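You operate a simulated robot arm through the tools that you are given. There is no shell and no other tool.

You are at the controls of a simulated two-armed robot. One attempt, no reset.

Task
Turn the carousel to 27 and box that lens in the teal box.
Fine: lid back on; glass stays untouched.

It is judged by the outcome, as a careful person would: the job done as asked, and still so three seconds after it is handed in. It fails if anything else is knocked over, pushed out of place, dropped, spilled or broken. Lids that push on must go on centred and level and be pressed home; caps that screw on are set level and turned clockwise until they are tight.

Robot
Two 7-joint arms with fingered hands on one trunk that stands fixed in place. Base frame: the origin is at the foot of the trunk, x ahead of it, y to its left, z up; the work surface is at about z = 850. Lengths are in mm, angles in degrees, forces in N, time in s.
The left shoulder is at [70, 153, 1197], the right one opposite. With the tool pointing down near the work surface each hand reaches from about 100 to 860 mm from the base axis, measured 20 degrees to its own side. Payload 3.9 kg a hand.
Tool frame (each hand has its own): the origin (TCP) lies between the finger pads and is the grasp point; the fingertips stand 30 mm ahead of it; z points along the fingers, y is the line along which they close. The gripper opens to 104 mm; its body begins 35 mm behind the TCP. The gripper is a hand of 4 fingers: y runs from the thumb to the fingers, the wrist lies at [-17, -104, -178] in the tool frame, and closing takes about 1.5 s.
Orientation is told as [roll, pitch, yaw] about the base's x, y, z axes, in that order, counted from this pose: with the fingers straight down and the wrist toward the robot, the tool's x, y and z point along [0, 1, 0], [1, 0, 0] and [0, 0, -1] of the base frame.

Tools
- The arms move only by the tool send_rows. It takes "left_increments", "right_increments" or both (then of equal length, played together; a hand with none holds still); each is one flat list of numbers, 6 for each row, row after row: the turn, a rotation vector about the base's x, y, z in units of 4 degrees (1.0 is 4 degrees), then the shift along the base's x, y, z in units of 30 mm (1.0 is 30 mm). In form: [ax, ay, az, tx, ty, tz, ax, ay, az, tx, ty, tz, ...]. A call has 1 to 20 rows; each row shifts and turns the commanded pose from where the row before left it. "left_jaw" and "right_jaw" are, for a hand that has rows, the gripper command, from -1 (fully open) to 1 (shut), values between in proportion, set as the call begins (left out, the last holds). A call with a number of a shift or a turn outside -1 to 1 is refused whole. Each row takes 0.2 s and may step no farther than 50 mm and 8.6 degrees from the row before; otherwise, or with a gripper value out of range, the whole call is refused. Where a pose cannot be reached the arm comes as near as it can. A force on the tool above 40 N (or 10 N above the force at the start of the call, whichever is more), or a blocked arm, ends the call early, and 0.2 s more pass. The fingers move at their own pace (about 72 mm/s each) and stop on an object; they squeeze with about 32 N. The grip force told is the motor's: it shows also when the fingers shut on nothing. Time passes only in rows, and 0.2 s behind the last, so rows that do not move let the fingers close. It gives the time, the measured TCP pose, the force on the tool (base axes), the opening and the grip force at its end, in the units of the frame above (readings bear some noise), with the torque about the TCP (base axes, N m) and any sound that the robot's microphone picked up, and new pictures: "pictures" is both (left out), scene, wrist or none (wrist: the cameras of the hands that moved).
- Cameras (640 x 400 px; columns grow to the right, rows downward): "scene" is now at [140, -12, 1438.5]; the picture's right is [-0.14, -0.99, -0.00], its down [-0.48, 0.07, -0.88] and it looks along [0.87, -0.12, -0.48] (base axes); focal length 313 px, centre (320, 200). "left" rides on the left gripper at [-66, -90, -126] in its tool frame; the picture's right is [-0.78, -0.30, 0.56], its down [0.57, -0.70, 0.42] and it looks along [0.27, 0.65, 0.71] (tool axes); focal length 275 px, centre (320, 200). "right" rides on the right gripper at [66, -90, -126] in its tool frame; the picture's right is [-0.78, 0.30, -0.56], its down [-0.57, -0.70, 0.42] and it looks along [-0.26, 0.65, 0.71] (tool axes); focal length 275 px, centre (320, 200). There is no depth. A picture from a camera that has moved, and an enlarged one, comes with that camera's place and axes in the base frame and with its lens.
- slide_trunk(by): slides the trunk up (or, below 0, down) by that many mm; the arms and the scene camera ride with it, the base frame stays. It gives what a move gives, with no picture.
- set_fingers(index, middle, ring, thumb_bend, thumb_turn, hand): sets how far each is bent, from 0 (flat) to 1 (curled in); at 0.3 the hand is open as for a grip, at 0.7 the pads meet at the TCP. One left out holds its place. A second passes; each finger stops where it meets its share of the squeeze, and holds until it gets a number again. A gripper value or a shape takes the hand back. It gives what a move gives, with no picture; readings hold the bend of each and the force on the fingers (four entries, about 0 where the hand has none), thumb and palm. thumb_turn goes from beside the hand (0) to across from the fingers (1), as for a grip.
- preshape(shape, hand): the hand has 4 fingers and takes this shape, open, in about a second: jaw (thumb against the fingers, like two jaws); tri (thumb and two fingers); tip (a fingertip pinch); poke (one finger out to press); point (the index stretched); flat (the hand flat); cup (the hand cupped); fist (a fist). The gripper value then closes the fingers along that shape, each until it touches; the sizes above hold for jaw. It gives what a move gives, with no picture.
- pan_tilt(pan, tilt): turns the head with the scene camera to pan (to the left, within 86 degrees either way) and tilt (down, from -29 to 69), counted from straight ahead of the robot. It gives what a move gives, and a new picture of the scene camera.
- close_up(camera, box): a new picture of the part [left, top, right, bottom] of that camera's present view, enlarged. The clock stands still meanwhile.
- hand_in(): hands the job in; it is judged then, once.

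Nothing tells you positions but the pictures and the camera data. Unless the task says otherwise, let go and move clear before handing in.

The tools are called after "Emit:" by a JSON object that holds its "api" and its "payload". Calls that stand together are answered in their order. send_rows: Moves the arms, as the interface text tells. Its arguments: {"type":"object","properties":{"left_increments":{"type":"array","items":{"type":"number"}},"left_jaw":{"type":"number"},"right_increments":{"type":"array","items":{"type":"number"}},"right_jaw":{"type":"number"},"pictures":{"type":"string","enum":["both","scene","wrist","none"]}},"required":[]} The other tools are called the same way: slide_trunk (by) moves the trunk up or down; preshape (shape, hand) gives the hand a shape; set_fingers (index, middle, ring, thumb_bend, thumb_turn, hand) moves the fingers one by one; pan_tilt (pan, tilt) turns the head that bears the scene camera; close_up (camera, box) takes an enlarged picture of a part of a camera's view; hand_in () hands the job in.

At the start:

```text
clock: 0.0
left_tool_pos: [584.3, 95.8, 1277.5]
left_orientation: [0.0, 0.0, 0.0]
left_contact_force: [0.6, 0.3, 0.6]
left_ft_torque: [0.02, 0.02, 0.02]
left_width: 103.7
left_grasp_force: 0.0
left_shape: jaw
left_bend: [0.3, 0.3, 0.3, 0.3, 0.97]
left_finger forces: [0.0, 0.0, 0.1, 0.0, 0.0, 0.0]
right_tool_pos: [499.5, -344.1, 1296.1]
right_orientation: [0.0, -0.1, 0.0]
right_contact_force: [0.6, -0.1, -1.0]
right_ft_torque: [0.0, -0.03, 0.01]
right_width: 103.8
right_grasp_force: 0.1
right_shape: jaw
right_bend: [0.3, 0.3, 0.3, 0.3, 0.97]
right_finger forces: [0.0, 0.0, 0.0, 0.0, 0.0, 0.0]
trunk travel left (down, up): [-650.0, 290.0]
head pan, tilt (commanded): [-8.0, 28.7]
```

scene: 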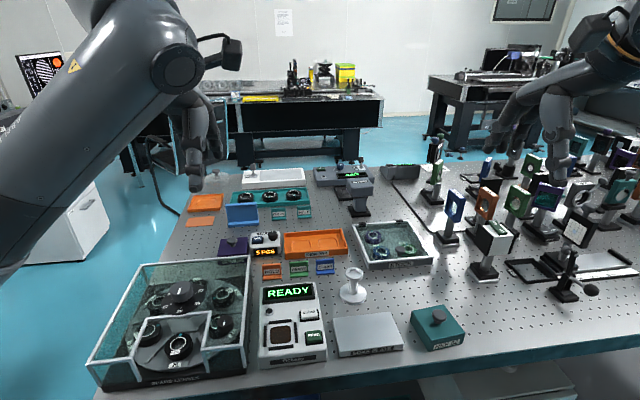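
right: 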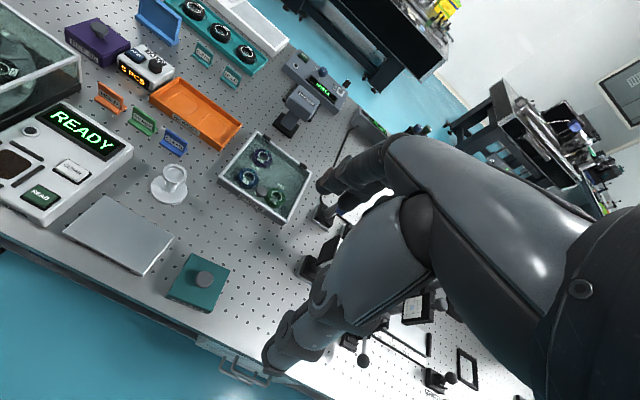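
left: 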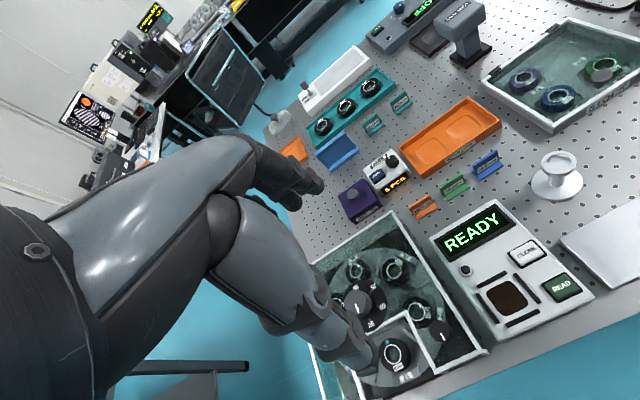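

I see a walled carousel at the near left, a "READY" reader beside it, a lens plate, and a small teal box with a knob lid at the near right. I'll look closer before moving anything.

Emit:
{"api": "close_up", "payload": {"camera": "scene", "box": [80, 240, 260, 390]}}

Emit:
{"api": "close_up", "payload": {"camera": "scene", "box": [250, 270, 480, 380]}}

Emit:
{"api": "close_up", "payload": {"camera": "scene", "box": [180, 160, 440, 290]}}

Emit:
{"api": "close_up", "payload": {"camera": "left", "box": [300, 200, 500, 400]}}

```text
2.67 times, centred on (170, 315) of scene
camera zoom: at [140.0, -12.0, 1438.5], right [-0.14, -0.99, 0.0], down [-0.48, 0.07, -0.88], along [0.87, -0.12, -0.48], focal length 835 px, centre (720, -107)
```

zoom: 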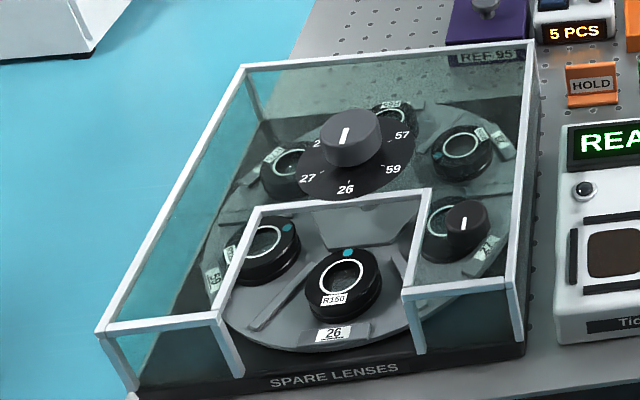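

```text
2.78 times, centred on (365, 325) of scene
camera zoom: at [140.0, -12.0, 1438.5], right [-0.14, -0.99, 0.0], down [-0.48, 0.07, -0.88], along [0.87, -0.12, -0.48], focal length 871 px, centre (195, -148)
```

zoom: 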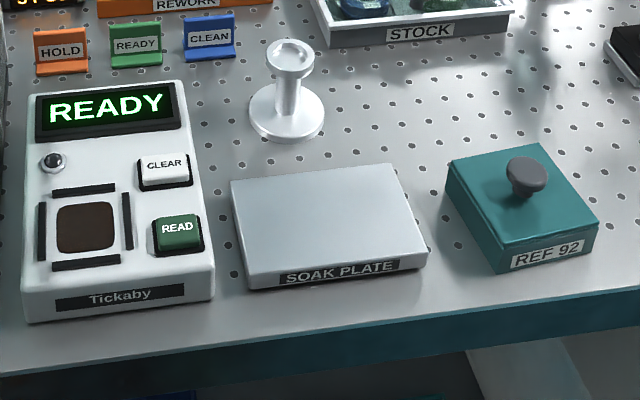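

```text
2.46 times, centred on (310, 225) of scene
camera zoom: at [140.0, -12.0, 1438.5], right [-0.14, -0.99, 0.0], down [-0.48, 0.07, -0.88], along [0.87, -0.12, -0.48], focal length 771 px, centre (345, 138)
```

zoom: 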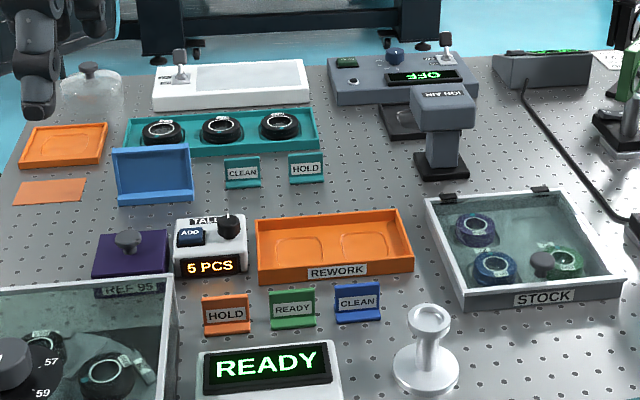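

```text
2.00 times, centred on (400, 300) of left
camera zoom: at [494.1, 29.7, 1402.9], right [-0.3, -0.78, -0.56], down [-0.7, 0.57, -0.42], along [0.65, 0.27, -0.71], focal length 551 px, centre (160, 0)
```

zoom: 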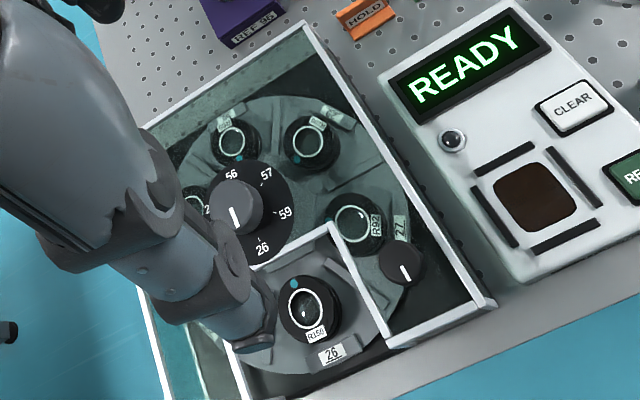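

The carousel has a dial with 26, 27, 59 and so on, and slot 26 is currently at the opening. The platter seems to carry lens 27 on the right side. I'll turn the head for a better look at both the carousel and the teal box.

Emit:
{"api": "pan_tilt", "payload": {"pan": 20, "tilt": 50}}

```text
clock: 0.9
left_tool_pos: [584.3, 94.8, 1278.1]
left_orientation: [0.0, -0.1, 0.0]
left_contact_force: [0.1, -0.5, -0.3]
left_ft_torque: [-0.01, -0.01, -0.01]
left_width: 103.5
left_grasp_force: 0.1
left_shape: jaw
left_bend: [0.3, 0.3, 0.3, 0.3, 0.97]
left_finger forces: [0.1, 0.0, 0.1, 0.0, 0.0, 0.1]
right_tool_pos: [498.7, -344.4, 1296.1]
right_orientation: [0.0, -0.1, -0.1]
right_contact_force: [-1.0, 0.0, -1.3]
right_ft_torque: [0.01, 0.0, -0.02]
right_width: 103.5
right_grasp_force: 0.0
right_shape: jaw
right_bend: [0.3, 0.3, 0.3, 0.3, 0.97]
right_finger forces: [0.0, 0.1, 0.0, 0.0, 0.1, 0.0]
trunk travel left (down, up): [-650.0, 290.0]
head pan, tilt (commanded): [20.0, 50.0]
camera scene: at [122.3, 27.0, 1407.0], right [0.34, -0.94, 0.0], down [-0.72, -0.26, -0.64], along [0.6, 0.22, -0.77], focal length 313 px, centre (320, 200)
```

scene: 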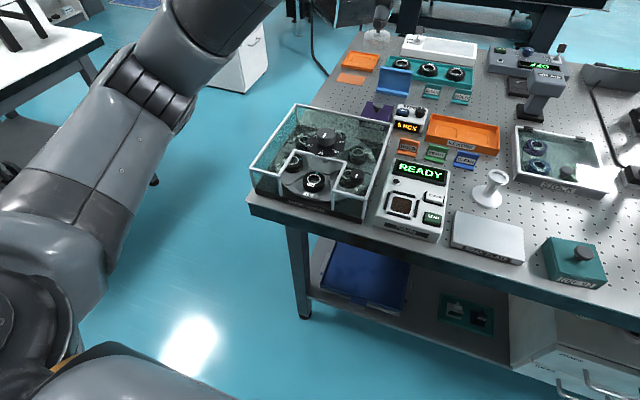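

Emit:
{"api": "close_up", "payload": {"camera": "scene", "box": [240, 100, 400, 225]}}

Emit:
{"api": "close_up", "payload": {"camera": "scene", "box": [440, 190, 640, 310]}}

Emit:
{"api": "close_up", "payload": {"camera": "right", "box": [140, 140, 320, 320]}}

Emit:
{"api": "close_up", "payload": {"camera": "left", "box": [320, 210, 440, 290]}}

```text
3.20 times, centred on (320, 162) of scene
camera zoom: at [122.3, 27.0, 1407.0], right [0.34, -0.94, 0.0], down [-0.72, -0.26, -0.64], along [0.6, 0.22, -0.77], focal length 1002 px, centre (320, 320)
```

zoom: 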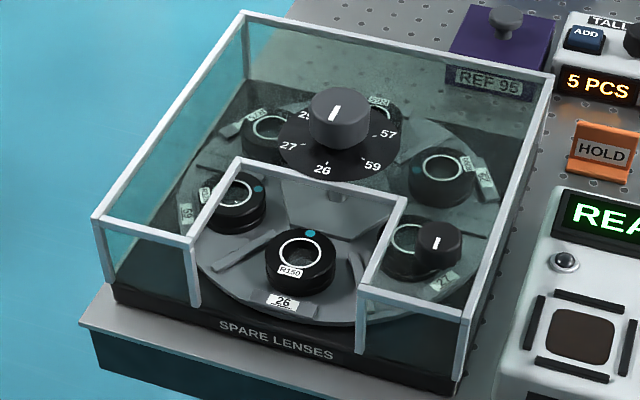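

```text
3.20 times, centred on (540, 250) of scene
camera zoom: at [122.3, 27.0, 1407.0], right [0.34, -0.94, 0.0], down [-0.72, -0.26, -0.64], along [0.6, 0.22, -0.77], focal length 1002 px, centre (-384, 40)
```

zoom: 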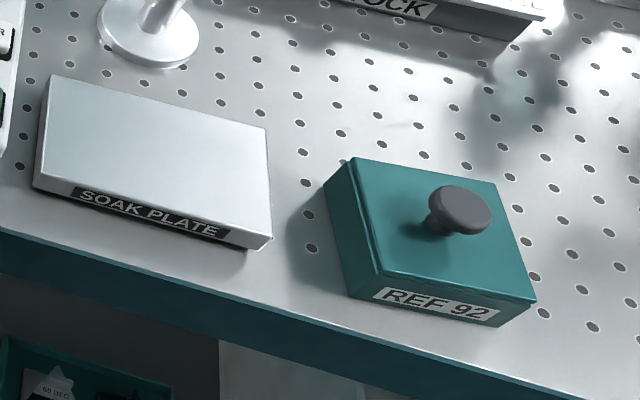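

```text
2.22 times, centred on (230, 230) of right
camera zoom: at [407.9, -278.0, 1421.5], right [0.3, -0.78, 0.56], down [-0.7, -0.57, -0.42], along [0.65, -0.26, -0.71], focal length 612 px, centre (520, 133)
```

zoom: 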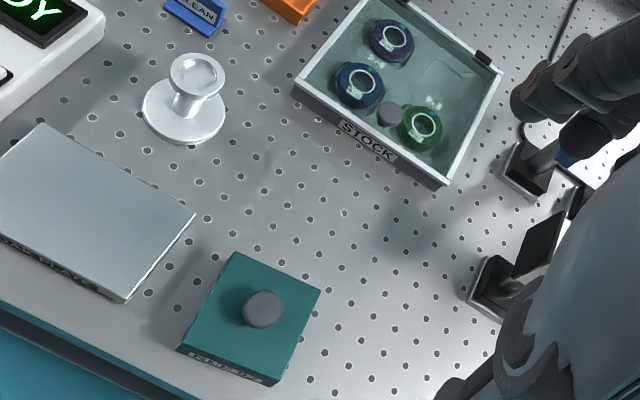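

```text
5.00 times, centred on (380, 250) of left
camera zoom: at [494.1, 29.7, 1403.0], right [-0.3, -0.78, -0.56], down [-0.7, 0.57, -0.42], along [0.65, 0.27, -0.71], focal length 1376 px, centre (20, -50)
```

zoom: 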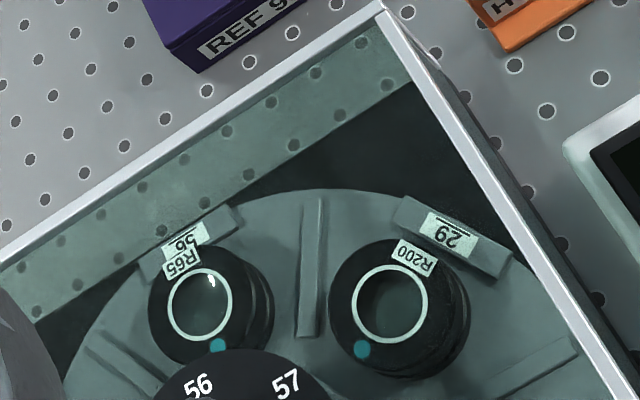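

The cover is about 260 mm square, centred near (663, 208), with its top near z=932. The notch is at its front and the dial knob is in the middle. The teal box sits near (562, -324) with its lid top at z≈890 and its knob top at z≈911. I'll bring the left hand in to see the carousel and the small front-right knob up close.

Emit:
{"api": "send_rows", "payload": {"left_increments": [0, 0, 0, -0.08, 0.55, -0.85, 0, 0, 0, -0.08, 0.55, -0.85, 0, 0, 0, -0.08, 0.55, -0.85, 0, 0, 0, -0.08, 0.55, -0.85, 0, 0, 0, -0.08, 0.55, -0.85, 0, 0, 0, -0.08, 0.55, -0.85], "pictures": "both"}}

```text
clock: 2.3
left_tool_pos: [568.0, 196.8, 1125.1]
left_orientation: [0.0, -0.1, 0.0]
left_contact_force: [0.3, 1.2, 0.8]
left_ft_torque: [-0.01, 0.01, -0.03]
left_width: 103.9
left_grasp_force: 0.1
left_shape: jaw
left_bend: [0.3, 0.3, 0.3, 0.3, 0.97]
left_finger forces: [0.0, 0.0, 0.0, 0.0, 0.0, 0.0]
right_tool_pos: [499.0, -342.1, 1296.3]
right_orientation: [0.0, 0.0, 0.0]
right_contact_force: [-0.8, -0.7, -0.6]
right_ft_torque: [-0.02, -0.01, -0.01]
right_width: 103.7
right_grasp_force: 0.0
right_shape: jaw
right_bend: [0.3, 0.3, 0.3, 0.3, 0.97]
right_finger forces: [0.0, 0.1, 0.0, 0.0, 0.0, 0.1]
trunk travel left (down, up): [-650.0, 290.0]
head pan, tilt (commanded): [20.0, 50.0]
camera scene: at [122.1, 28.2, 1407.0], right [0.34, -0.94, 0.0], down [-0.72, -0.26, -0.64], along [0.6, 0.22, -0.77], focal length 313 px, centre (320, 200)
camera left: at [479.3, 130.6, 1249.3], right [-0.3, -0.78, -0.56], down [-0.7, 0.57, -0.42], along [0.65, 0.26, -0.71], focal length 275 px, centre (320, 200)
```

scene: 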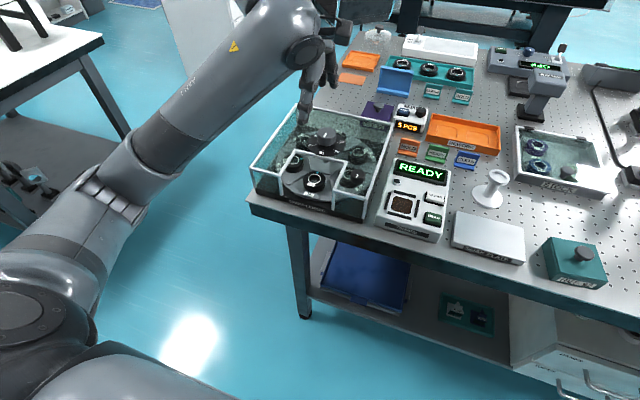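
left: 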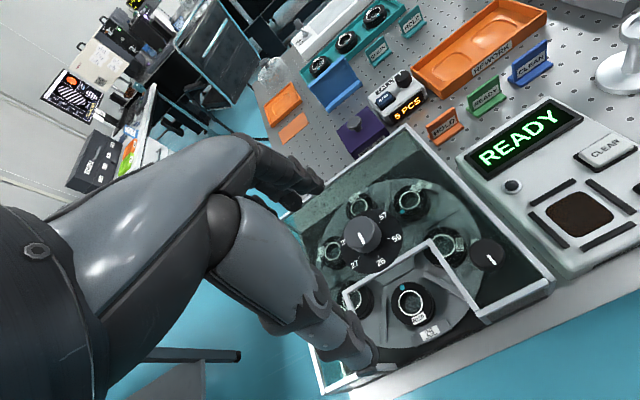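

Emit:
{"api": "close_up", "payload": {"camera": "left", "box": [330, 220, 570, 370]}}

Emit:
{"api": "close_up", "payload": {"camera": "left", "box": [310, 170, 470, 280]}}

Emit:
{"api": "close_up", "payload": {"camera": "left", "box": [370, 260, 470, 350]}}

Emit:
{"api": "close_up", "payload": {"camera": "left", "box": [420, 210, 540, 300]}}

```text
2.67 times, centred on (450, 295) of left
camera zoom: at [479.3, 130.6, 1249.3], right [-0.3, -0.78, -0.56], down [-0.7, 0.57, -0.42], along [0.65, 0.26, -0.71], focal length 734 px, centre (-27, -53)
```

zoom: 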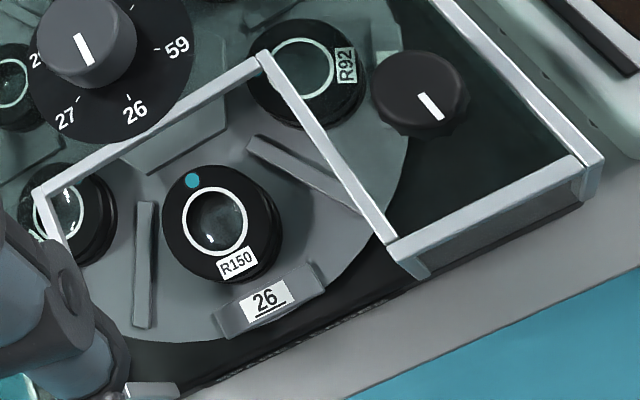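

```text
3.64 times, centred on (390, 225) of left
camera zoom: at [479.3, 130.6, 1249.3], right [-0.3, -0.78, -0.56], down [-0.7, 0.57, -0.42], along [0.65, 0.26, -0.71], focal length 1001 px, centre (66, 109)
```

zoom: 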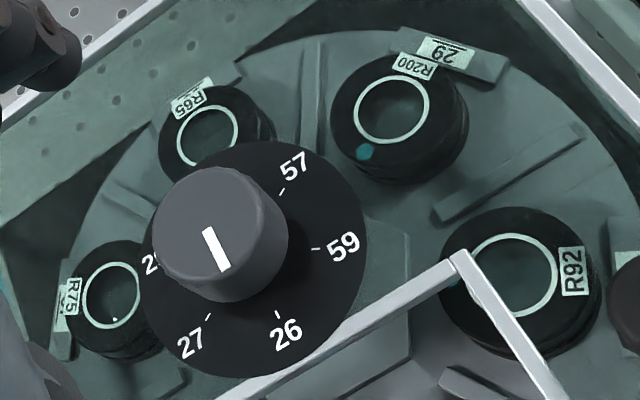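

```text
4.44 times, centred on (420, 305) of left
camera zoom: at [479.3, 130.6, 1249.3], right [-0.3, -0.78, -0.56], down [-0.7, 0.57, -0.42], along [0.65, 0.26, -0.71], focal length 1224 px, centre (-124, -267)
```

zoom: 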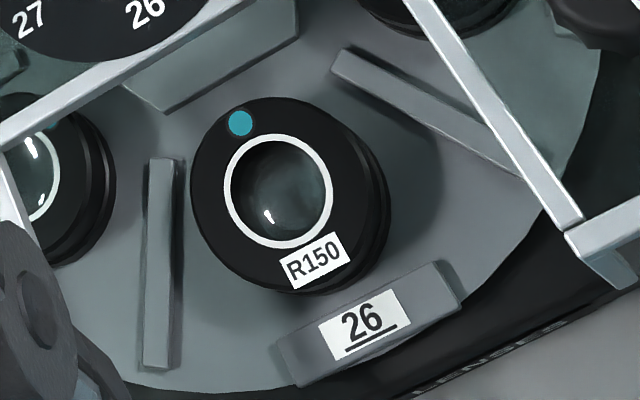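

```text
4.44 times, centred on (480, 255) of left
camera zoom: at [479.3, 130.6, 1249.3], right [-0.3, -0.78, -0.56], down [-0.7, 0.57, -0.42], along [0.65, 0.26, -0.71], focal length 1224 px, centre (-391, -44)
```

zoom: 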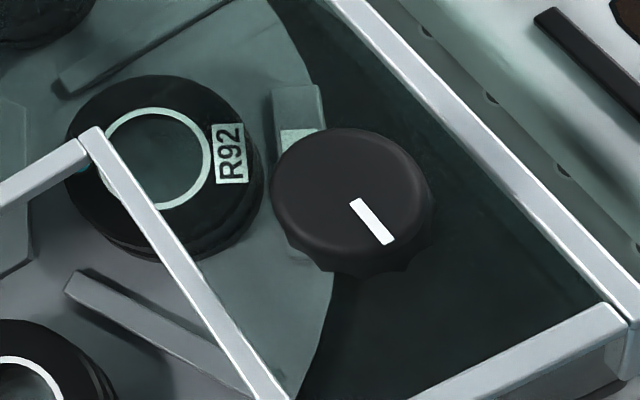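

Lens 27 is marked R92 and sits at the right of the platter. The centre pointer is at 26, so the knob has to turn 60° clockwise as seen from above. I'll bring the left hand above the dial knob at (662, 207), yawed +30° so there's room to turn.

Emit:
{"api": "send_rows", "payload": {"left_increments": [0, 0, 0.9375, 0.392, 0.043, -0.354, 0, 0, 0.9375, 0.392, 0.043, -0.354, 0, 0, 0.9375, 0.392, 0.043, -0.354, 0, 0, 0.9375, 0.392, 0.043, -0.354, 0, 0, 0.9375, 0.392, 0.043, -0.354, 0, 0, 0.9375, 0.392, 0.043, -0.354, 0, 0, 0.9375, 0.392, 0.043, -0.354, 0, 0, 0.9375, 0.392, 0.043, -0.354], "pictures": "both"}}

```text
clock: 4.1
left_tool_pos: [664.5, 205.5, 1039.2]
left_orientation: [0.0, 0.0, 30.0]
left_contact_force: [-0.3, 0.0, 0.6]
left_ft_torque: [0.02, 0.0, 0.03]
left_width: 103.8
left_grasp_force: 0.0
left_shape: jaw
left_bend: [0.3, 0.3, 0.3, 0.3, 0.97]
left_finger forces: [0.0, 0.1, 0.1, 0.0, 0.0, 0.0]
right_tool_pos: [499.6, -343.9, 1296.3]
right_orientation: [0.0, 0.0, -0.1]
right_contact_force: [-0.3, 0.4, -0.2]
right_ft_torque: [-0.01, 0.02, -0.04]
right_width: 103.9
right_grasp_force: 0.1
right_shape: jaw
right_bend: [0.3, 0.3, 0.3, 0.3, 0.97]
right_finger forces: [0.0, 0.0, 0.0, 0.1, 0.0, 0.0]
trunk travel left (down, up): [-650.0, 290.0]
head pan, tilt (commanded): [20.0, 50.0]
camera scene: at [123.0, 26.7, 1406.9], right [0.34, -0.94, 0.0], down [-0.72, -0.26, -0.64], along [0.6, 0.22, -0.77], focal length 313 px, centre (320, 200)
camera left: at [620.0, 102.7, 1164.3], right [0.13, -0.82, -0.56], down [-0.89, 0.15, -0.42], along [0.43, 0.55, -0.71], focal length 275 px, centre (320, 200)
```

scene: 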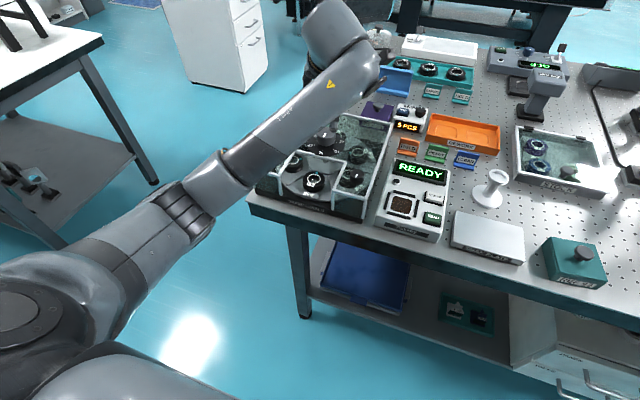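
left: 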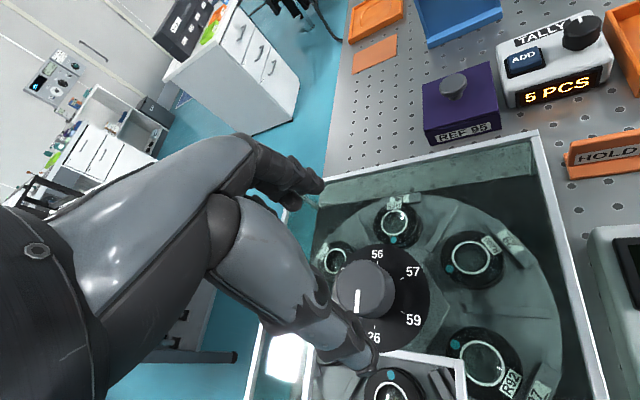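

Emit:
{"api": "close_up", "payload": {"camera": "left", "box": [300, 220, 460, 320]}}

Emit:
{"api": "close_up", "payload": {"camera": "left", "box": [240, 140, 440, 400]}}

Emit:
{"api": "close_up", "payload": {"camera": "scene", "box": [260, 40, 420, 140]}}

```text
4.00 times, centred on (380, 270) of left
camera zoom: at [620.0, 102.7, 1164.3], right [0.13, -0.82, -0.56], down [-0.89, 0.15, -0.42], along [0.43, 0.55, -0.71], focal length 1101 px, centre (80, -80)
```

zoom: 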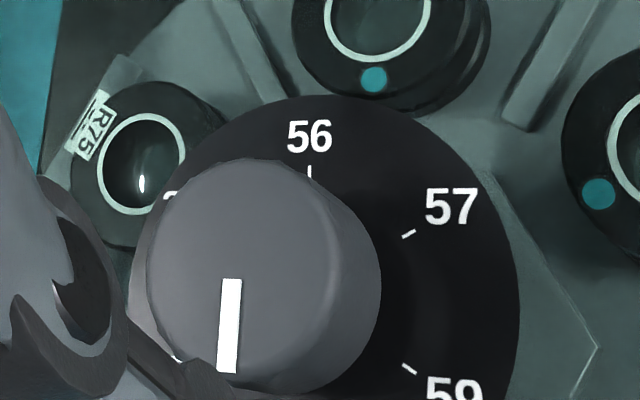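

```text
1.54 times, centred on (340, 270) of left
camera zoom: at [620.0, 102.7, 1164.3], right [0.13, -0.82, -0.56], down [-0.89, 0.15, -0.42], along [0.43, 0.55, -0.71], focal length 424 px, centre (289, 92)
```

zoom: 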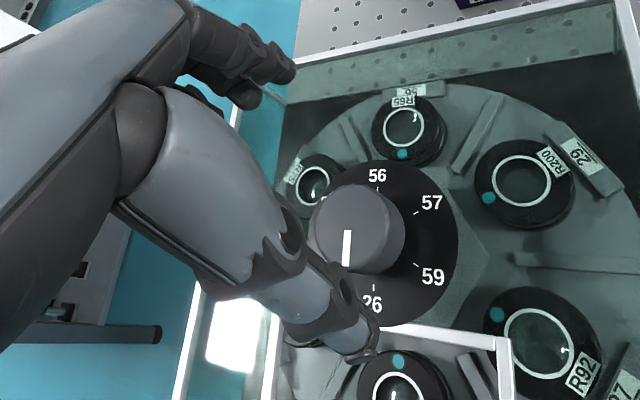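

```text
4.00 times, centred on (340, 90) of scene
camera zoom: at [123.0, 26.7, 1406.9], right [0.34, -0.94, 0.0], down [-0.72, -0.26, -0.64], along [0.6, 0.22, -0.77], focal length 1252 px, centre (240, 640)
```

zoom: 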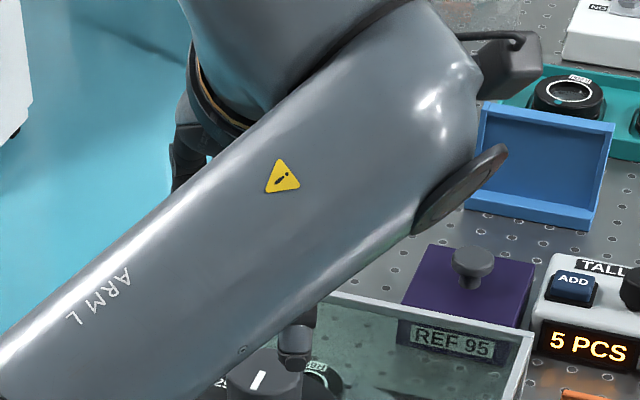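

The knob centre comes out at about (659, 207.5) with its top near z=962. The thumb and fingers straddle it, so I'll lower around the knob and stay above the cover.

Emit:
{"api": "send_rows", "payload": {"left_increments": [0, 0, 0, -0.04, 0.02, -0.5, 0, 0, 0, -0.04, 0.02, -0.5, 0, 0, 0, -0.04, 0.02, -0.5, 0, 0, 0, -0.04, 0.01, -0.45], "pictures": "wrist"}}

Emit:
{"api": "close_up", "payload": {"camera": "left", "box": [240, 140, 480, 400]}}

```text
clock: 5.1
left_tool_pos: [659.1, 208.4, 981.6]
left_orientation: [-0.1, 0.0, 30.0]
left_contact_force: [0.1, -0.6, -0.2]
left_ft_torque: [0.02, -0.02, -0.02]
left_width: 103.8
left_grasp_force: 0.1
left_shape: jaw
left_bend: [0.3, 0.3, 0.3, 0.3, 0.97]
left_finger forces: [0.0, 0.1, 0.0, 0.0, 0.0, 0.0]
right_tool_pos: [500.7, -343.6, 1296.6]
right_orientation: [0.0, 0.1, 0.0]
right_contact_force: [0.2, -0.5, 0.6]
right_ft_torque: [-0.01, -0.02, -0.03]
right_width: 103.6
right_grasp_force: 0.0
right_shape: jaw
right_bend: [0.3, 0.3, 0.3, 0.3, 0.97]
right_finger forces: [0.0, 0.0, 0.0, 0.1, 0.0, 0.1]
trunk travel left (down, up): [-650.0, 290.0]
head pan, tilt (commanded): [20.0, 50.0]
camera left: at [614.5, 105.4, 1106.2], right [0.13, -0.82, -0.56], down [-0.89, 0.15, -0.42], along [0.43, 0.55, -0.71], focal length 275 px, centre (320, 200)
```

left: 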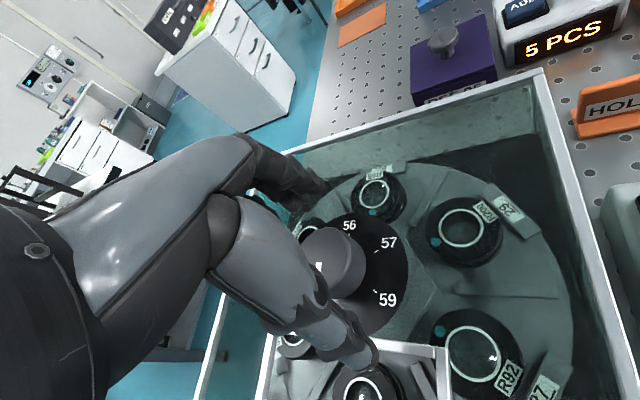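

```text
1.54 times, centred on (360, 270) of left
camera zoom: at [614.5, 105.4, 1106.2], right [0.13, -0.82, -0.56], down [-0.89, 0.15, -0.42], along [0.43, 0.55, -0.71], focal length 424 px, centre (258, 92)
```

zoom: 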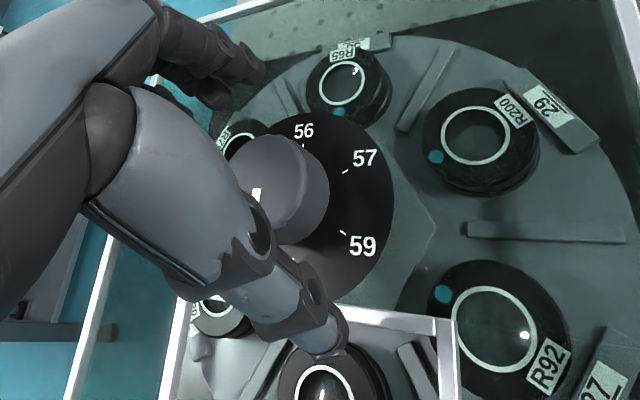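

The knob sits centred between thumb and fingers. I'll go down 8 mm more and close.

Emit:
{"api": "send_rows", "payload": {"left_increments": [0, 0, 0, 0, 0, -0.14, 0, 0, 0, 0, 0, -0.14], "pictures": "none"}}

Emit:
{"api": "send_rows", "payload": {"left_increments": [0, 0, 0, 0, 0, 0, 0, 0, 0, 0, 0, 0, 0, 0, 0, 0, 0, 0, 0, 0, 0, 0, 0, 0, 0, 0, 0, 0, 0, 0, 0, 0, 0, 0, 0, 0, 0, 0, 0, 0, 0, 0, 0, 0, 0, 0, 0, 0], "left_jaw": 1, "pictures": "both"}}

```text
clock: 5.7
left_tool_pos: [658.0, 207.0, 971.0]
left_orientation: [0.2, 0.0, 30.0]
left_contact_force: [-0.2, -0.2, 0.0]
left_ft_torque: [0.01, 0.0, 0.05]
left_width: 103.7
left_grasp_force: 0.0
left_shape: jaw
left_bend: [0.3, 0.3, 0.3, 0.3, 0.97]
left_finger forces: [0.0, 0.0, 0.1, 0.0, 0.0, 0.0]
right_tool_pos: [499.2, -342.9, 1296.9]
right_orientation: [0.0, 0.1, 0.0]
right_contact_force: [-0.4, 0.1, -0.2]
right_ft_torque: [-0.01, 0.02, -0.01]
right_width: 103.6
right_grasp_force: 0.0
right_shape: jaw
right_bend: [0.3, 0.3, 0.3, 0.3, 0.97]
right_finger forces: [0.0, 0.1, 0.1, 0.0, 0.0, 0.0]
trunk travel left (down, up): [-650.0, 290.0]
head pan, tilt (commanded): [20.0, 50.0]
```

```text
clock: 7.5
left_tool_pos: [658.9, 206.7, 971.7]
left_orientation: [0.1, 0.0, 30.0]
left_contact_force: [-3.6, -1.6, -3.3]
left_ft_torque: [-0.04, 0.07, 0.07]
left_width: 33.6
left_grasp_force: 32.1
left_shape: jaw
left_bend: [0.73, 0.58, 0.63, 0.72, 1.0]
left_finger forces: [16.5, 9.5, 0.0, 0.0, 28.9, 0.0]
right_tool_pos: [499.0, -344.4, 1295.0]
right_orientation: [0.0, 0.0, 0.0]
right_contact_force: [-0.4, -0.4, -0.2]
right_ft_torque: [0.03, -0.02, -0.02]
right_width: 103.8
right_grasp_force: 0.0
right_shape: jaw
right_bend: [0.3, 0.3, 0.3, 0.3, 0.97]
right_finger forces: [0.0, 0.0, 0.1, 0.0, 0.1, 0.1]
trunk travel left (down, up): [-650.0, 290.0]
head pan, tilt (commanded): [20.0, 50.0]
camera scene: at [122.1, 26.7, 1406.9], right [0.34, -0.94, 0.0], down [-0.72, -0.26, -0.64], along [0.6, 0.22, -0.77], focal length 313 px, centre (320, 200)
camera left: at [614.0, 104.7, 1097.8], right [0.13, -0.82, -0.56], down [-0.89, 0.15, -0.42], along [0.43, 0.55, -0.71], focal length 275 px, centre (320, 200)
```

scene: 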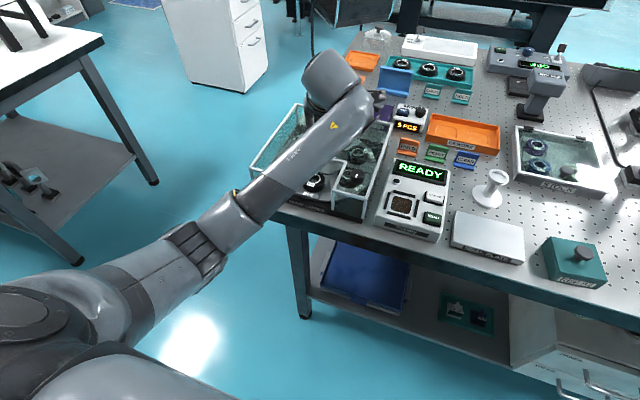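
left: 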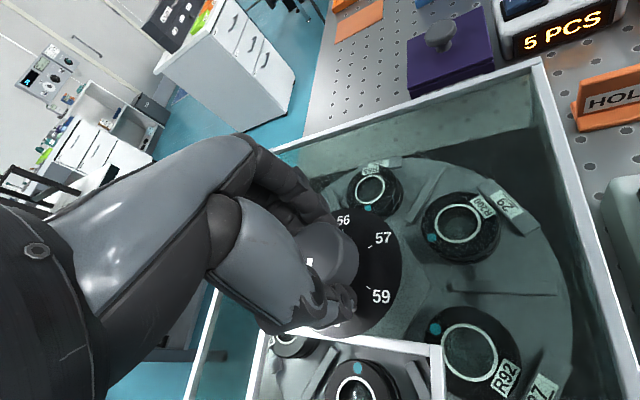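

The thumb and two fingers have the knob (28.9 N on the thumb). I'll turn it clockwise about 20° first and see whether the platter follows.

Emit:
{"api": "send_rows", "payload": {"left_increments": [0, 0, -0.8, 0, 0, 0, 0, 0, -0.8, 0, 0, 0, 0, 0, -0.8, 0, 0, 0, 0, 0, -0.8, 0, 0, 0, 0, 0, -0.8, 0, 0, 0, 0, 0, -0.8, 0, 0, 0], "pictures": "both"}}

```text
clock: 8.9
left_tool_pos: [658.9, 206.3, 972.1]
left_orientation: [0.1, 0.1, 10.6]
left_contact_force: [-2.7, -5.0, -6.7]
left_ft_torque: [-0.07, 0.01, 0.06]
left_width: 33.5
left_grasp_force: 31.9
left_shape: jaw
left_bend: [0.73, 0.58, 0.63, 0.72, 1.0]
left_finger forces: [17.3, 8.5, 0.0, 0.1, 29.4, 0.1]
right_tool_pos: [499.1, -345.8, 1295.6]
right_orientation: [0.1, 0.0, 0.0]
right_contact_force: [-0.3, -0.4, 0.2]
right_ft_torque: [0.0, 0.02, 0.01]
right_width: 104.0
right_grasp_force: 0.1
right_shape: jaw
right_bend: [0.3, 0.3, 0.3, 0.3, 0.97]
right_finger forces: [0.0, 0.0, 0.0, 0.0, 0.1, 0.1]
trunk travel left (down, up): [-650.0, 290.0]
head pan, tilt (commanded): [20.0, 50.0]
camera scene: at [122.7, 26.0, 1406.9], right [0.34, -0.94, 0.0], down [-0.72, -0.26, -0.64], along [0.6, 0.22, -0.77], focal length 313 px, centre (320, 200)
camera left: at [583.4, 124.5, 1098.0], right [-0.15, -0.82, -0.56], down [-0.8, 0.43, -0.42], along [0.59, 0.38, -0.71], focal length 275 px, centre (320, 200)
```

scene: 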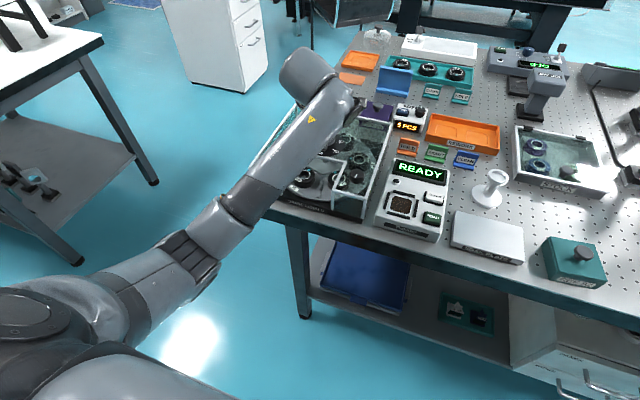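
left: 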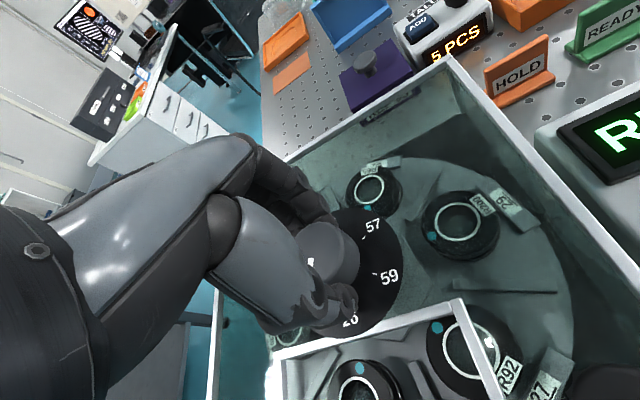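

The platter turns with the knob. I'll keep going to the full 60°.

Emit:
{"api": "send_rows", "payload": {"left_increments": [0, 0, -0.9, 0, 0, 0, 0, 0, -0.9, 0, 0, 0, 0, 0, -0.9, 0, 0, 0, 0, 0, -0.9, 0, 0, 0, 0, 0, -0.9, 0, 0, 0, 0, 0, -0.9, 0, 0, 0, 0, 0, -0.9, 0, 0, 0, 0, 0, -0.9, 0, 0, 0, 0, 0, -0.9, 0, 0, 0, 0, 0, -0.9, 0, 0, 0, 0, 0, -0.9, 0, 0, 0, 0, 0, 0, 0, 0, 0], "pictures": "both"}}

```text
clock: 11.5
left_tool_pos: [658.6, 205.2, 971.8]
left_orientation: [0.1, 0.1, -28.9]
left_contact_force: [-3.9, -9.8, -6.0]
left_ft_torque: [-0.25, 0.01, 0.05]
left_width: 33.0
left_grasp_force: 31.6
left_shape: jaw
left_bend: [0.73, 0.58, 0.63, 0.72, 0.98]
left_finger forces: [21.0, 8.9, 0.1, 0.0, 28.2, 0.0]
right_tool_pos: [499.6, -345.3, 1294.8]
right_orientation: [0.1, -0.1, 0.0]
right_contact_force: [0.1, 0.3, 0.1]
right_ft_torque: [-0.04, 0.01, -0.01]
right_width: 103.6
right_grasp_force: 0.1
right_shape: jaw
right_bend: [0.3, 0.3, 0.3, 0.3, 0.97]
right_finger forces: [0.2, 0.0, 0.0, 0.1, 0.0, 0.1]
trunk travel left (down, up): [-650.0, 290.0]
head pan, tilt (commanded): [20.0, 50.0]
camera scene: at [122.3, 24.7, 1407.0], right [0.34, -0.94, 0.0], down [-0.72, -0.26, -0.64], along [0.6, 0.22, -0.77], focal length 313 px, centre (320, 200)
camera left: at [548.6, 190.3, 1098.2], right [-0.63, -0.53, -0.56], down [-0.34, 0.84, -0.42], along [0.7, -0.08, -0.71], focal length 275 px, centre (320, 200)
```

scene: 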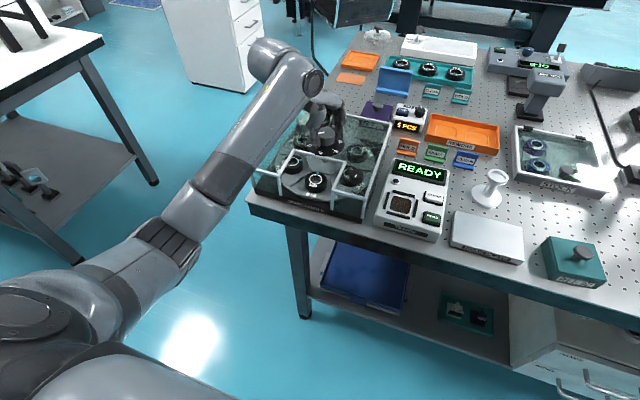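
left: 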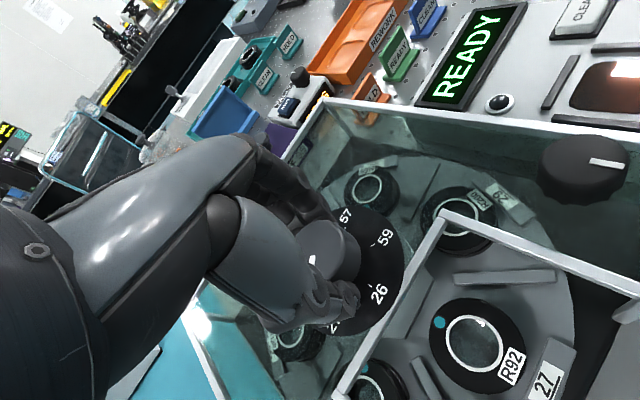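

Emit:
{"api": "close_up", "payload": {"camera": "scene", "box": [240, 90, 400, 225]}}

Emit:
{"api": "close_up", "payload": {"camera": "left", "box": [280, 200, 640, 400]}}

```text
2.96 times, centred on (320, 158) of scene
camera zoom: at [122.3, 24.7, 1407.0], right [0.34, -0.94, 0.0], down [-0.72, -0.26, -0.64], along [0.6, 0.22, -0.77], focal length 928 px, centre (320, 326)
```

zoom: 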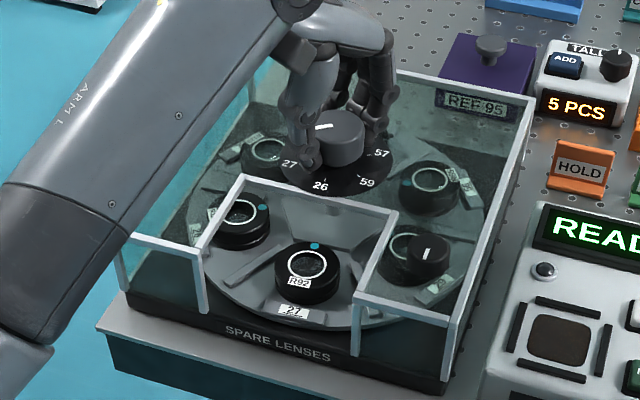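

```text
1.78 times, centred on (460, 300) of left
camera zoom: at [548.6, 190.3, 1098.2], right [-0.63, -0.53, -0.56], down [-0.34, 0.84, -0.42], along [0.7, -0.08, -0.71], focal length 489 px, centre (71, 22)
```

zoom: 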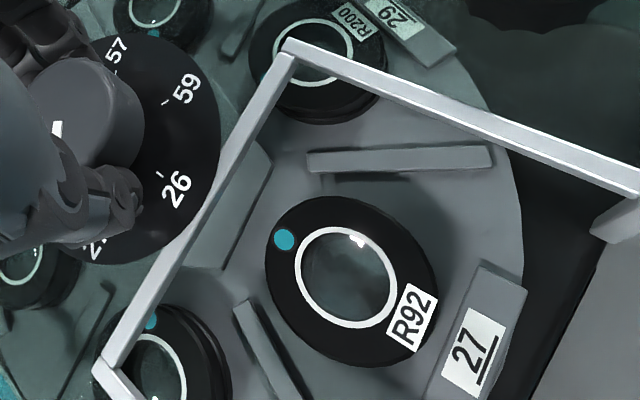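

Lens 27 is in the opening but looks about 2° short of true, so I'll turn it a little more.

Emit:
{"api": "send_rows", "payload": {"left_increments": [0, 0, -0.3, 0, 0, 0, 0, 0, -0.25, 0, 0, 0, 0, 0, 0, 0, 0, 0], "pictures": "none"}}

Emit:
{"api": "close_up", "payload": {"camera": "scene", "box": [240, 100, 400, 225]}}

Emit:
{"api": "close_up", "payload": {"camera": "left", "box": [280, 200, 640, 400]}}

```text
clock: 12.3
left_tool_pos: [659.7, 206.5, 972.9]
left_orientation: [0.1, 0.1, -31.1]
left_contact_force: [-4.2, -11.2, -6.0]
left_ft_torque: [-0.29, 0.0, 0.02]
left_width: 32.7
left_grasp_force: 32.1
left_shape: jaw
left_bend: [0.73, 0.58, 0.63, 0.72, 0.98]
left_finger forces: [21.1, 9.1, 0.0, 0.0, 28.1, 0.0]
right_tool_pos: [499.9, -345.0, 1294.9]
right_orientation: [0.1, 0.0, 0.0]
right_contact_force: [0.0, 0.7, -0.8]
right_ft_torque: [0.02, 0.04, 0.0]
right_width: 103.6
right_grasp_force: 0.0
right_shape: jaw
right_bend: [0.3, 0.3, 0.3, 0.3, 0.97]
right_finger forces: [0.1, 0.0, 0.0, 0.0, 0.0, 0.0]
trunk travel left (down, up): [-650.0, 290.0]
head pan, tilt (commanded): [20.0, 50.0]
```

```text
3.20 times, centred on (320, 162) of scene
camera zoom: at [122.3, 24.6, 1406.9], right [0.34, -0.94, 0.0], down [-0.72, -0.26, -0.64], along [0.6, 0.22, -0.77], focal length 1002 px, centre (320, 320)
```

zoom: 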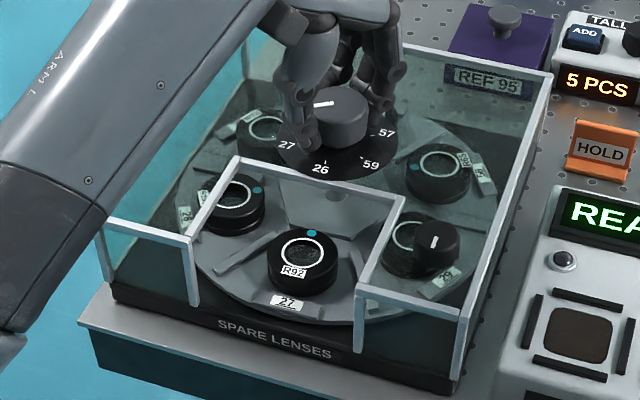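

```text
1.78 times, centred on (460, 300) of left
camera zoom: at [548.1, 194.5, 1098.3], right [-0.65, -0.51, -0.56], down [-0.3, 0.85, -0.42], along [0.69, -0.11, -0.71], focal length 489 px, centre (71, 22)
```

zoom: 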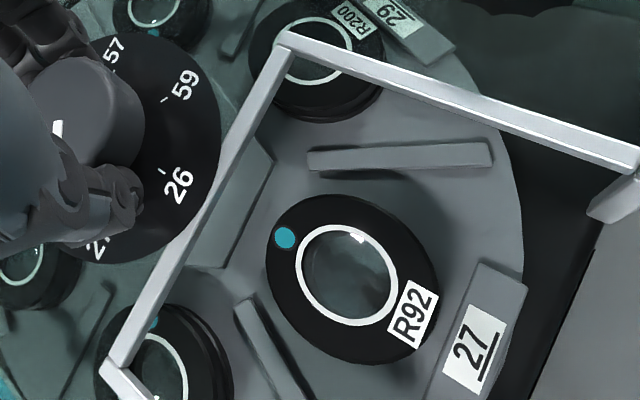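

Emit:
{"api": "send_rows", "payload": {"left_increments": [0, 0, -0.3, 0, 0, 0, 0, 0, 0, 0, 0, 0], "pictures": "none"}}

Emit:
{"api": "close_up", "payload": {"camera": "scene", "box": [240, 100, 400, 225]}}

```text
clock: 12.9
left_tool_pos: [658.5, 203.5, 973.6]
left_orientation: [0.1, 0.2, -32.4]
left_contact_force: [-4.3, -11.0, -5.9]
left_ft_torque: [-0.29, 0.03, 0.04]
left_width: 33.1
left_grasp_force: 32.0
left_shape: jaw
left_bend: [0.73, 0.58, 0.63, 0.72, 0.98]
left_finger forces: [21.0, 9.0, 0.0, 0.1, 28.2, 0.1]
right_tool_pos: [498.2, -346.6, 1295.7]
right_orientation: [0.1, 0.0, 0.0]
right_contact_force: [-0.5, -0.5, 1.0]
right_ft_torque: [0.04, -0.01, 0.02]
right_width: 103.8
right_grasp_force: 0.1
right_shape: jaw
right_bend: [0.3, 0.3, 0.3, 0.3, 0.97]
right_finger forces: [0.0, 0.0, 0.1, 0.0, 0.0, 0.0]
trunk travel left (down, up): [-650.0, 290.0]
head pan, tilt (commanded): [20.0, 50.0]
```

```text
3.20 times, centred on (320, 162) of scene
camera zoom: at [122.3, 24.7, 1406.9], right [0.34, -0.94, 0.0], down [-0.72, -0.26, -0.64], along [0.6, 0.22, -0.77], focal length 1002 px, centre (320, 320)
```

zoom: 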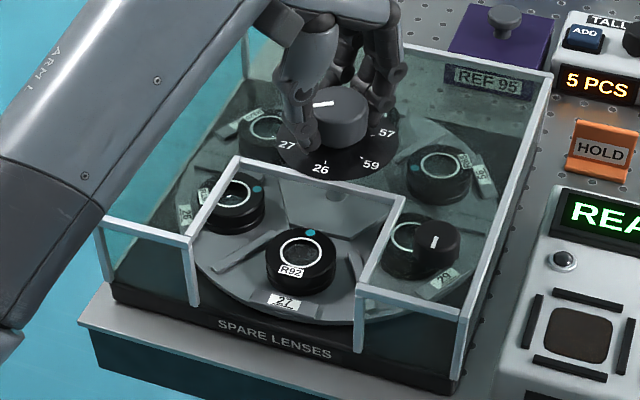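

Tag 27 now sits where tag 26 was. I'll release and lift straight up.

Emit:
{"api": "send_rows", "payload": {"left_increments": [0, 0, 0, 0, 0, 0, 0, 0, 0, 0, 0, 0, 0, 0, 0, 0, 0, 0, 0, 0, 0, 0, 0, 0, 0, 0, 0, 0, 0, 0, 0, 0, 0, 0, 0, 0], "left_jaw": -1, "pictures": "none"}}

Emit:
{"api": "send_rows", "payload": {"left_increments": [0, 0, 0, 0, 0, 0.8, 0, 0, 0, 0, 0, 0.8, 0, 0, 0, 0, 0, 0.8, 0, 0, 0, 0, 0, 0.8, 0, 0, 0, 0, 0, 0.8], "pictures": "both"}}

Emit:
{"api": "close_up", "payload": {"camera": "scene", "box": [240, 100, 400, 225]}}

```text
clock: 14.3
left_tool_pos: [659.3, 205.8, 972.8]
left_orientation: [0.0, 0.0, -32.2]
left_contact_force: [0.2, -0.1, 0.0]
left_ft_torque: [-0.02, 0.02, 0.02]
left_width: 103.5
left_grasp_force: 0.1
left_shape: jaw
left_bend: [0.3, 0.3, 0.3, 0.3, 0.97]
left_finger forces: [0.0, 0.1, 0.0, 0.1, 0.1, 0.0]
right_tool_pos: [499.7, -345.7, 1295.3]
right_orientation: [0.1, 0.0, 0.0]
right_contact_force: [-0.2, -0.4, -0.1]
right_ft_torque: [-0.01, 0.0, 0.02]
right_width: 103.8
right_grasp_force: 0.1
right_shape: jaw
right_bend: [0.3, 0.3, 0.3, 0.3, 0.97]
right_finger forces: [0.0, 0.0, 0.0, 0.1, 0.0, 0.0]
trunk travel left (down, up): [-650.0, 290.0]
head pan, tilt (commanded): [20.0, 50.0]
```

```text
clock: 15.5
left_tool_pos: [658.4, 207.4, 1093.8]
left_orientation: [-0.1, 0.1, -32.2]
left_contact_force: [0.7, -0.8, -0.4]
left_ft_torque: [0.02, 0.01, 0.0]
left_width: 103.3
left_grasp_force: 0.2
left_shape: jaw
left_bend: [0.3, 0.3, 0.3, 0.3, 0.97]
left_finger forces: [0.0, 0.1, 0.1, 0.0, 0.0, 0.0]
right_tool_pos: [498.0, -344.3, 1296.3]
right_orientation: [-0.1, 0.1, 0.0]
right_contact_force: [-0.3, 0.1, 0.5]
right_ft_torque: [0.01, 0.03, -0.02]
right_width: 103.9
right_grasp_force: 0.1
right_shape: jaw
right_bend: [0.3, 0.3, 0.3, 0.3, 0.97]
right_finger forces: [0.0, 0.0, 0.0, 0.0, 0.1, 0.0]
trunk travel left (down, up): [-650.0, 290.0]
head pan, tilt (commanded): [20.0, 50.0]
camera scene: at [122.1, 26.7, 1406.9], right [0.34, -0.94, 0.0], down [-0.72, -0.26, -0.64], along [0.6, 0.22, -0.77], focal length 313 px, centre (320, 200)
camera left: at [547.7, 198.8, 1218.5], right [-0.66, -0.5, -0.56], down [-0.29, 0.86, -0.42], along [0.69, -0.12, -0.71], focal length 275 px, centre (320, 200)
```

scene: 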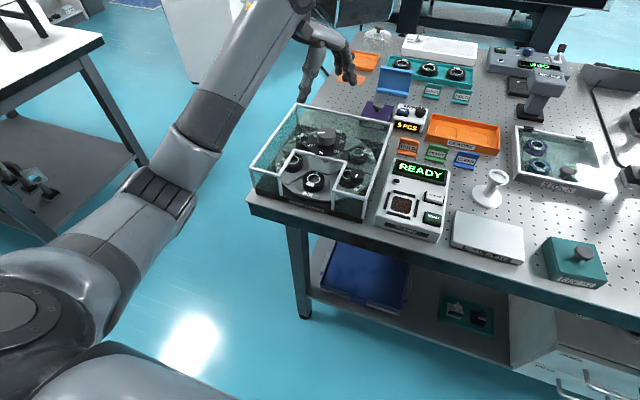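
left: 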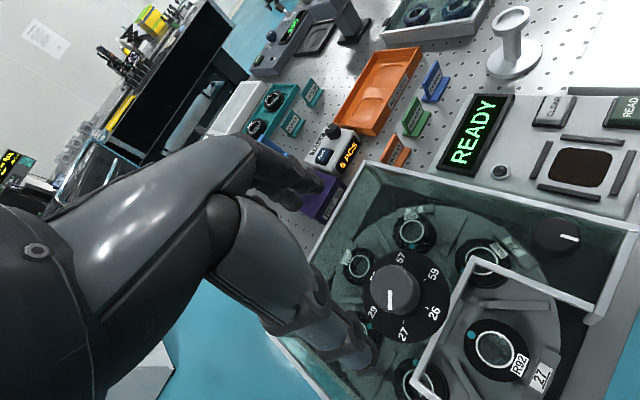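

```text
3.20 times, centred on (320, 162) of scene
camera zoom: at [122.1, 26.7, 1406.9], right [0.34, -0.94, 0.0], down [-0.72, -0.26, -0.64], along [0.6, 0.22, -0.77], focal length 1002 px, centre (320, 320)
```

zoom: 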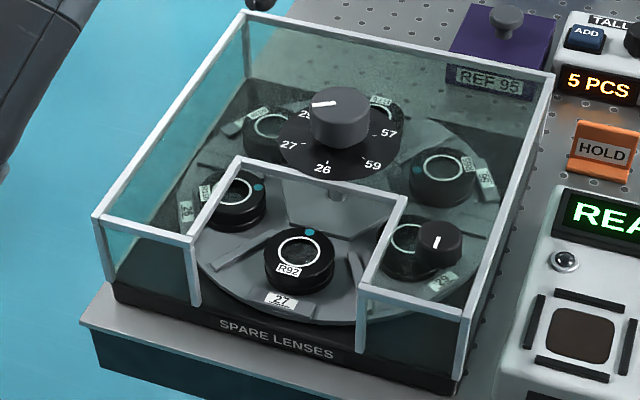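

Emit:
{"api": "close_up", "payload": {"camera": "left", "box": [340, 230, 480, 360]}}

Emit:
{"api": "close_up", "payload": {"camera": "left", "box": [400, 270, 600, 400]}}

```text
3.08 times, centred on (410, 295) of left
camera zoom: at [547.7, 198.8, 1218.5], right [-0.66, -0.5, -0.56], down [-0.29, 0.86, -0.42], along [0.69, -0.12, -0.71], focal length 847 px, centre (43, -92)
```

zoom: 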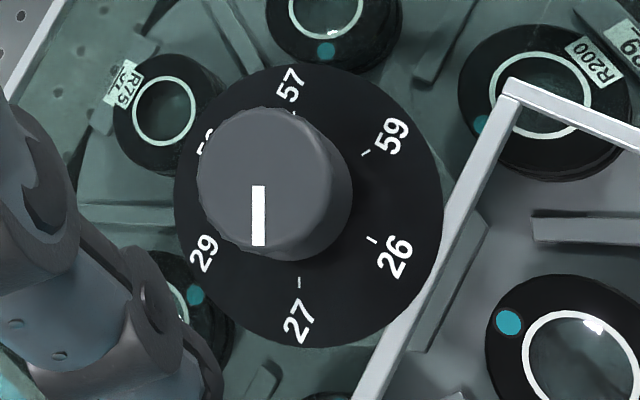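

```text
3.08 times, centred on (500, 335) of left
camera zoom: at [547.7, 198.8, 1218.5], right [-0.66, -0.5, -0.56], down [-0.29, 0.86, -0.42], along [0.69, -0.12, -0.71], focal length 847 px, centre (-234, -215)
```

zoom: 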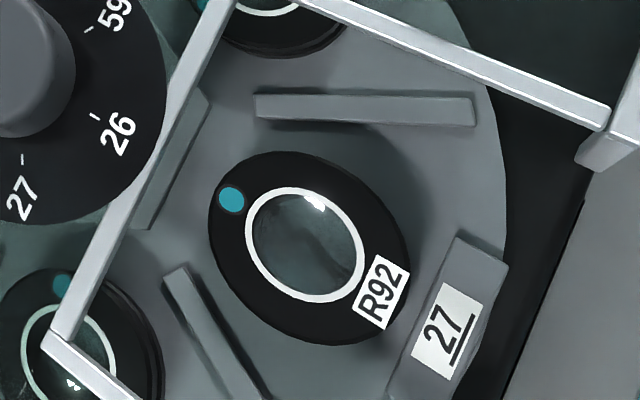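

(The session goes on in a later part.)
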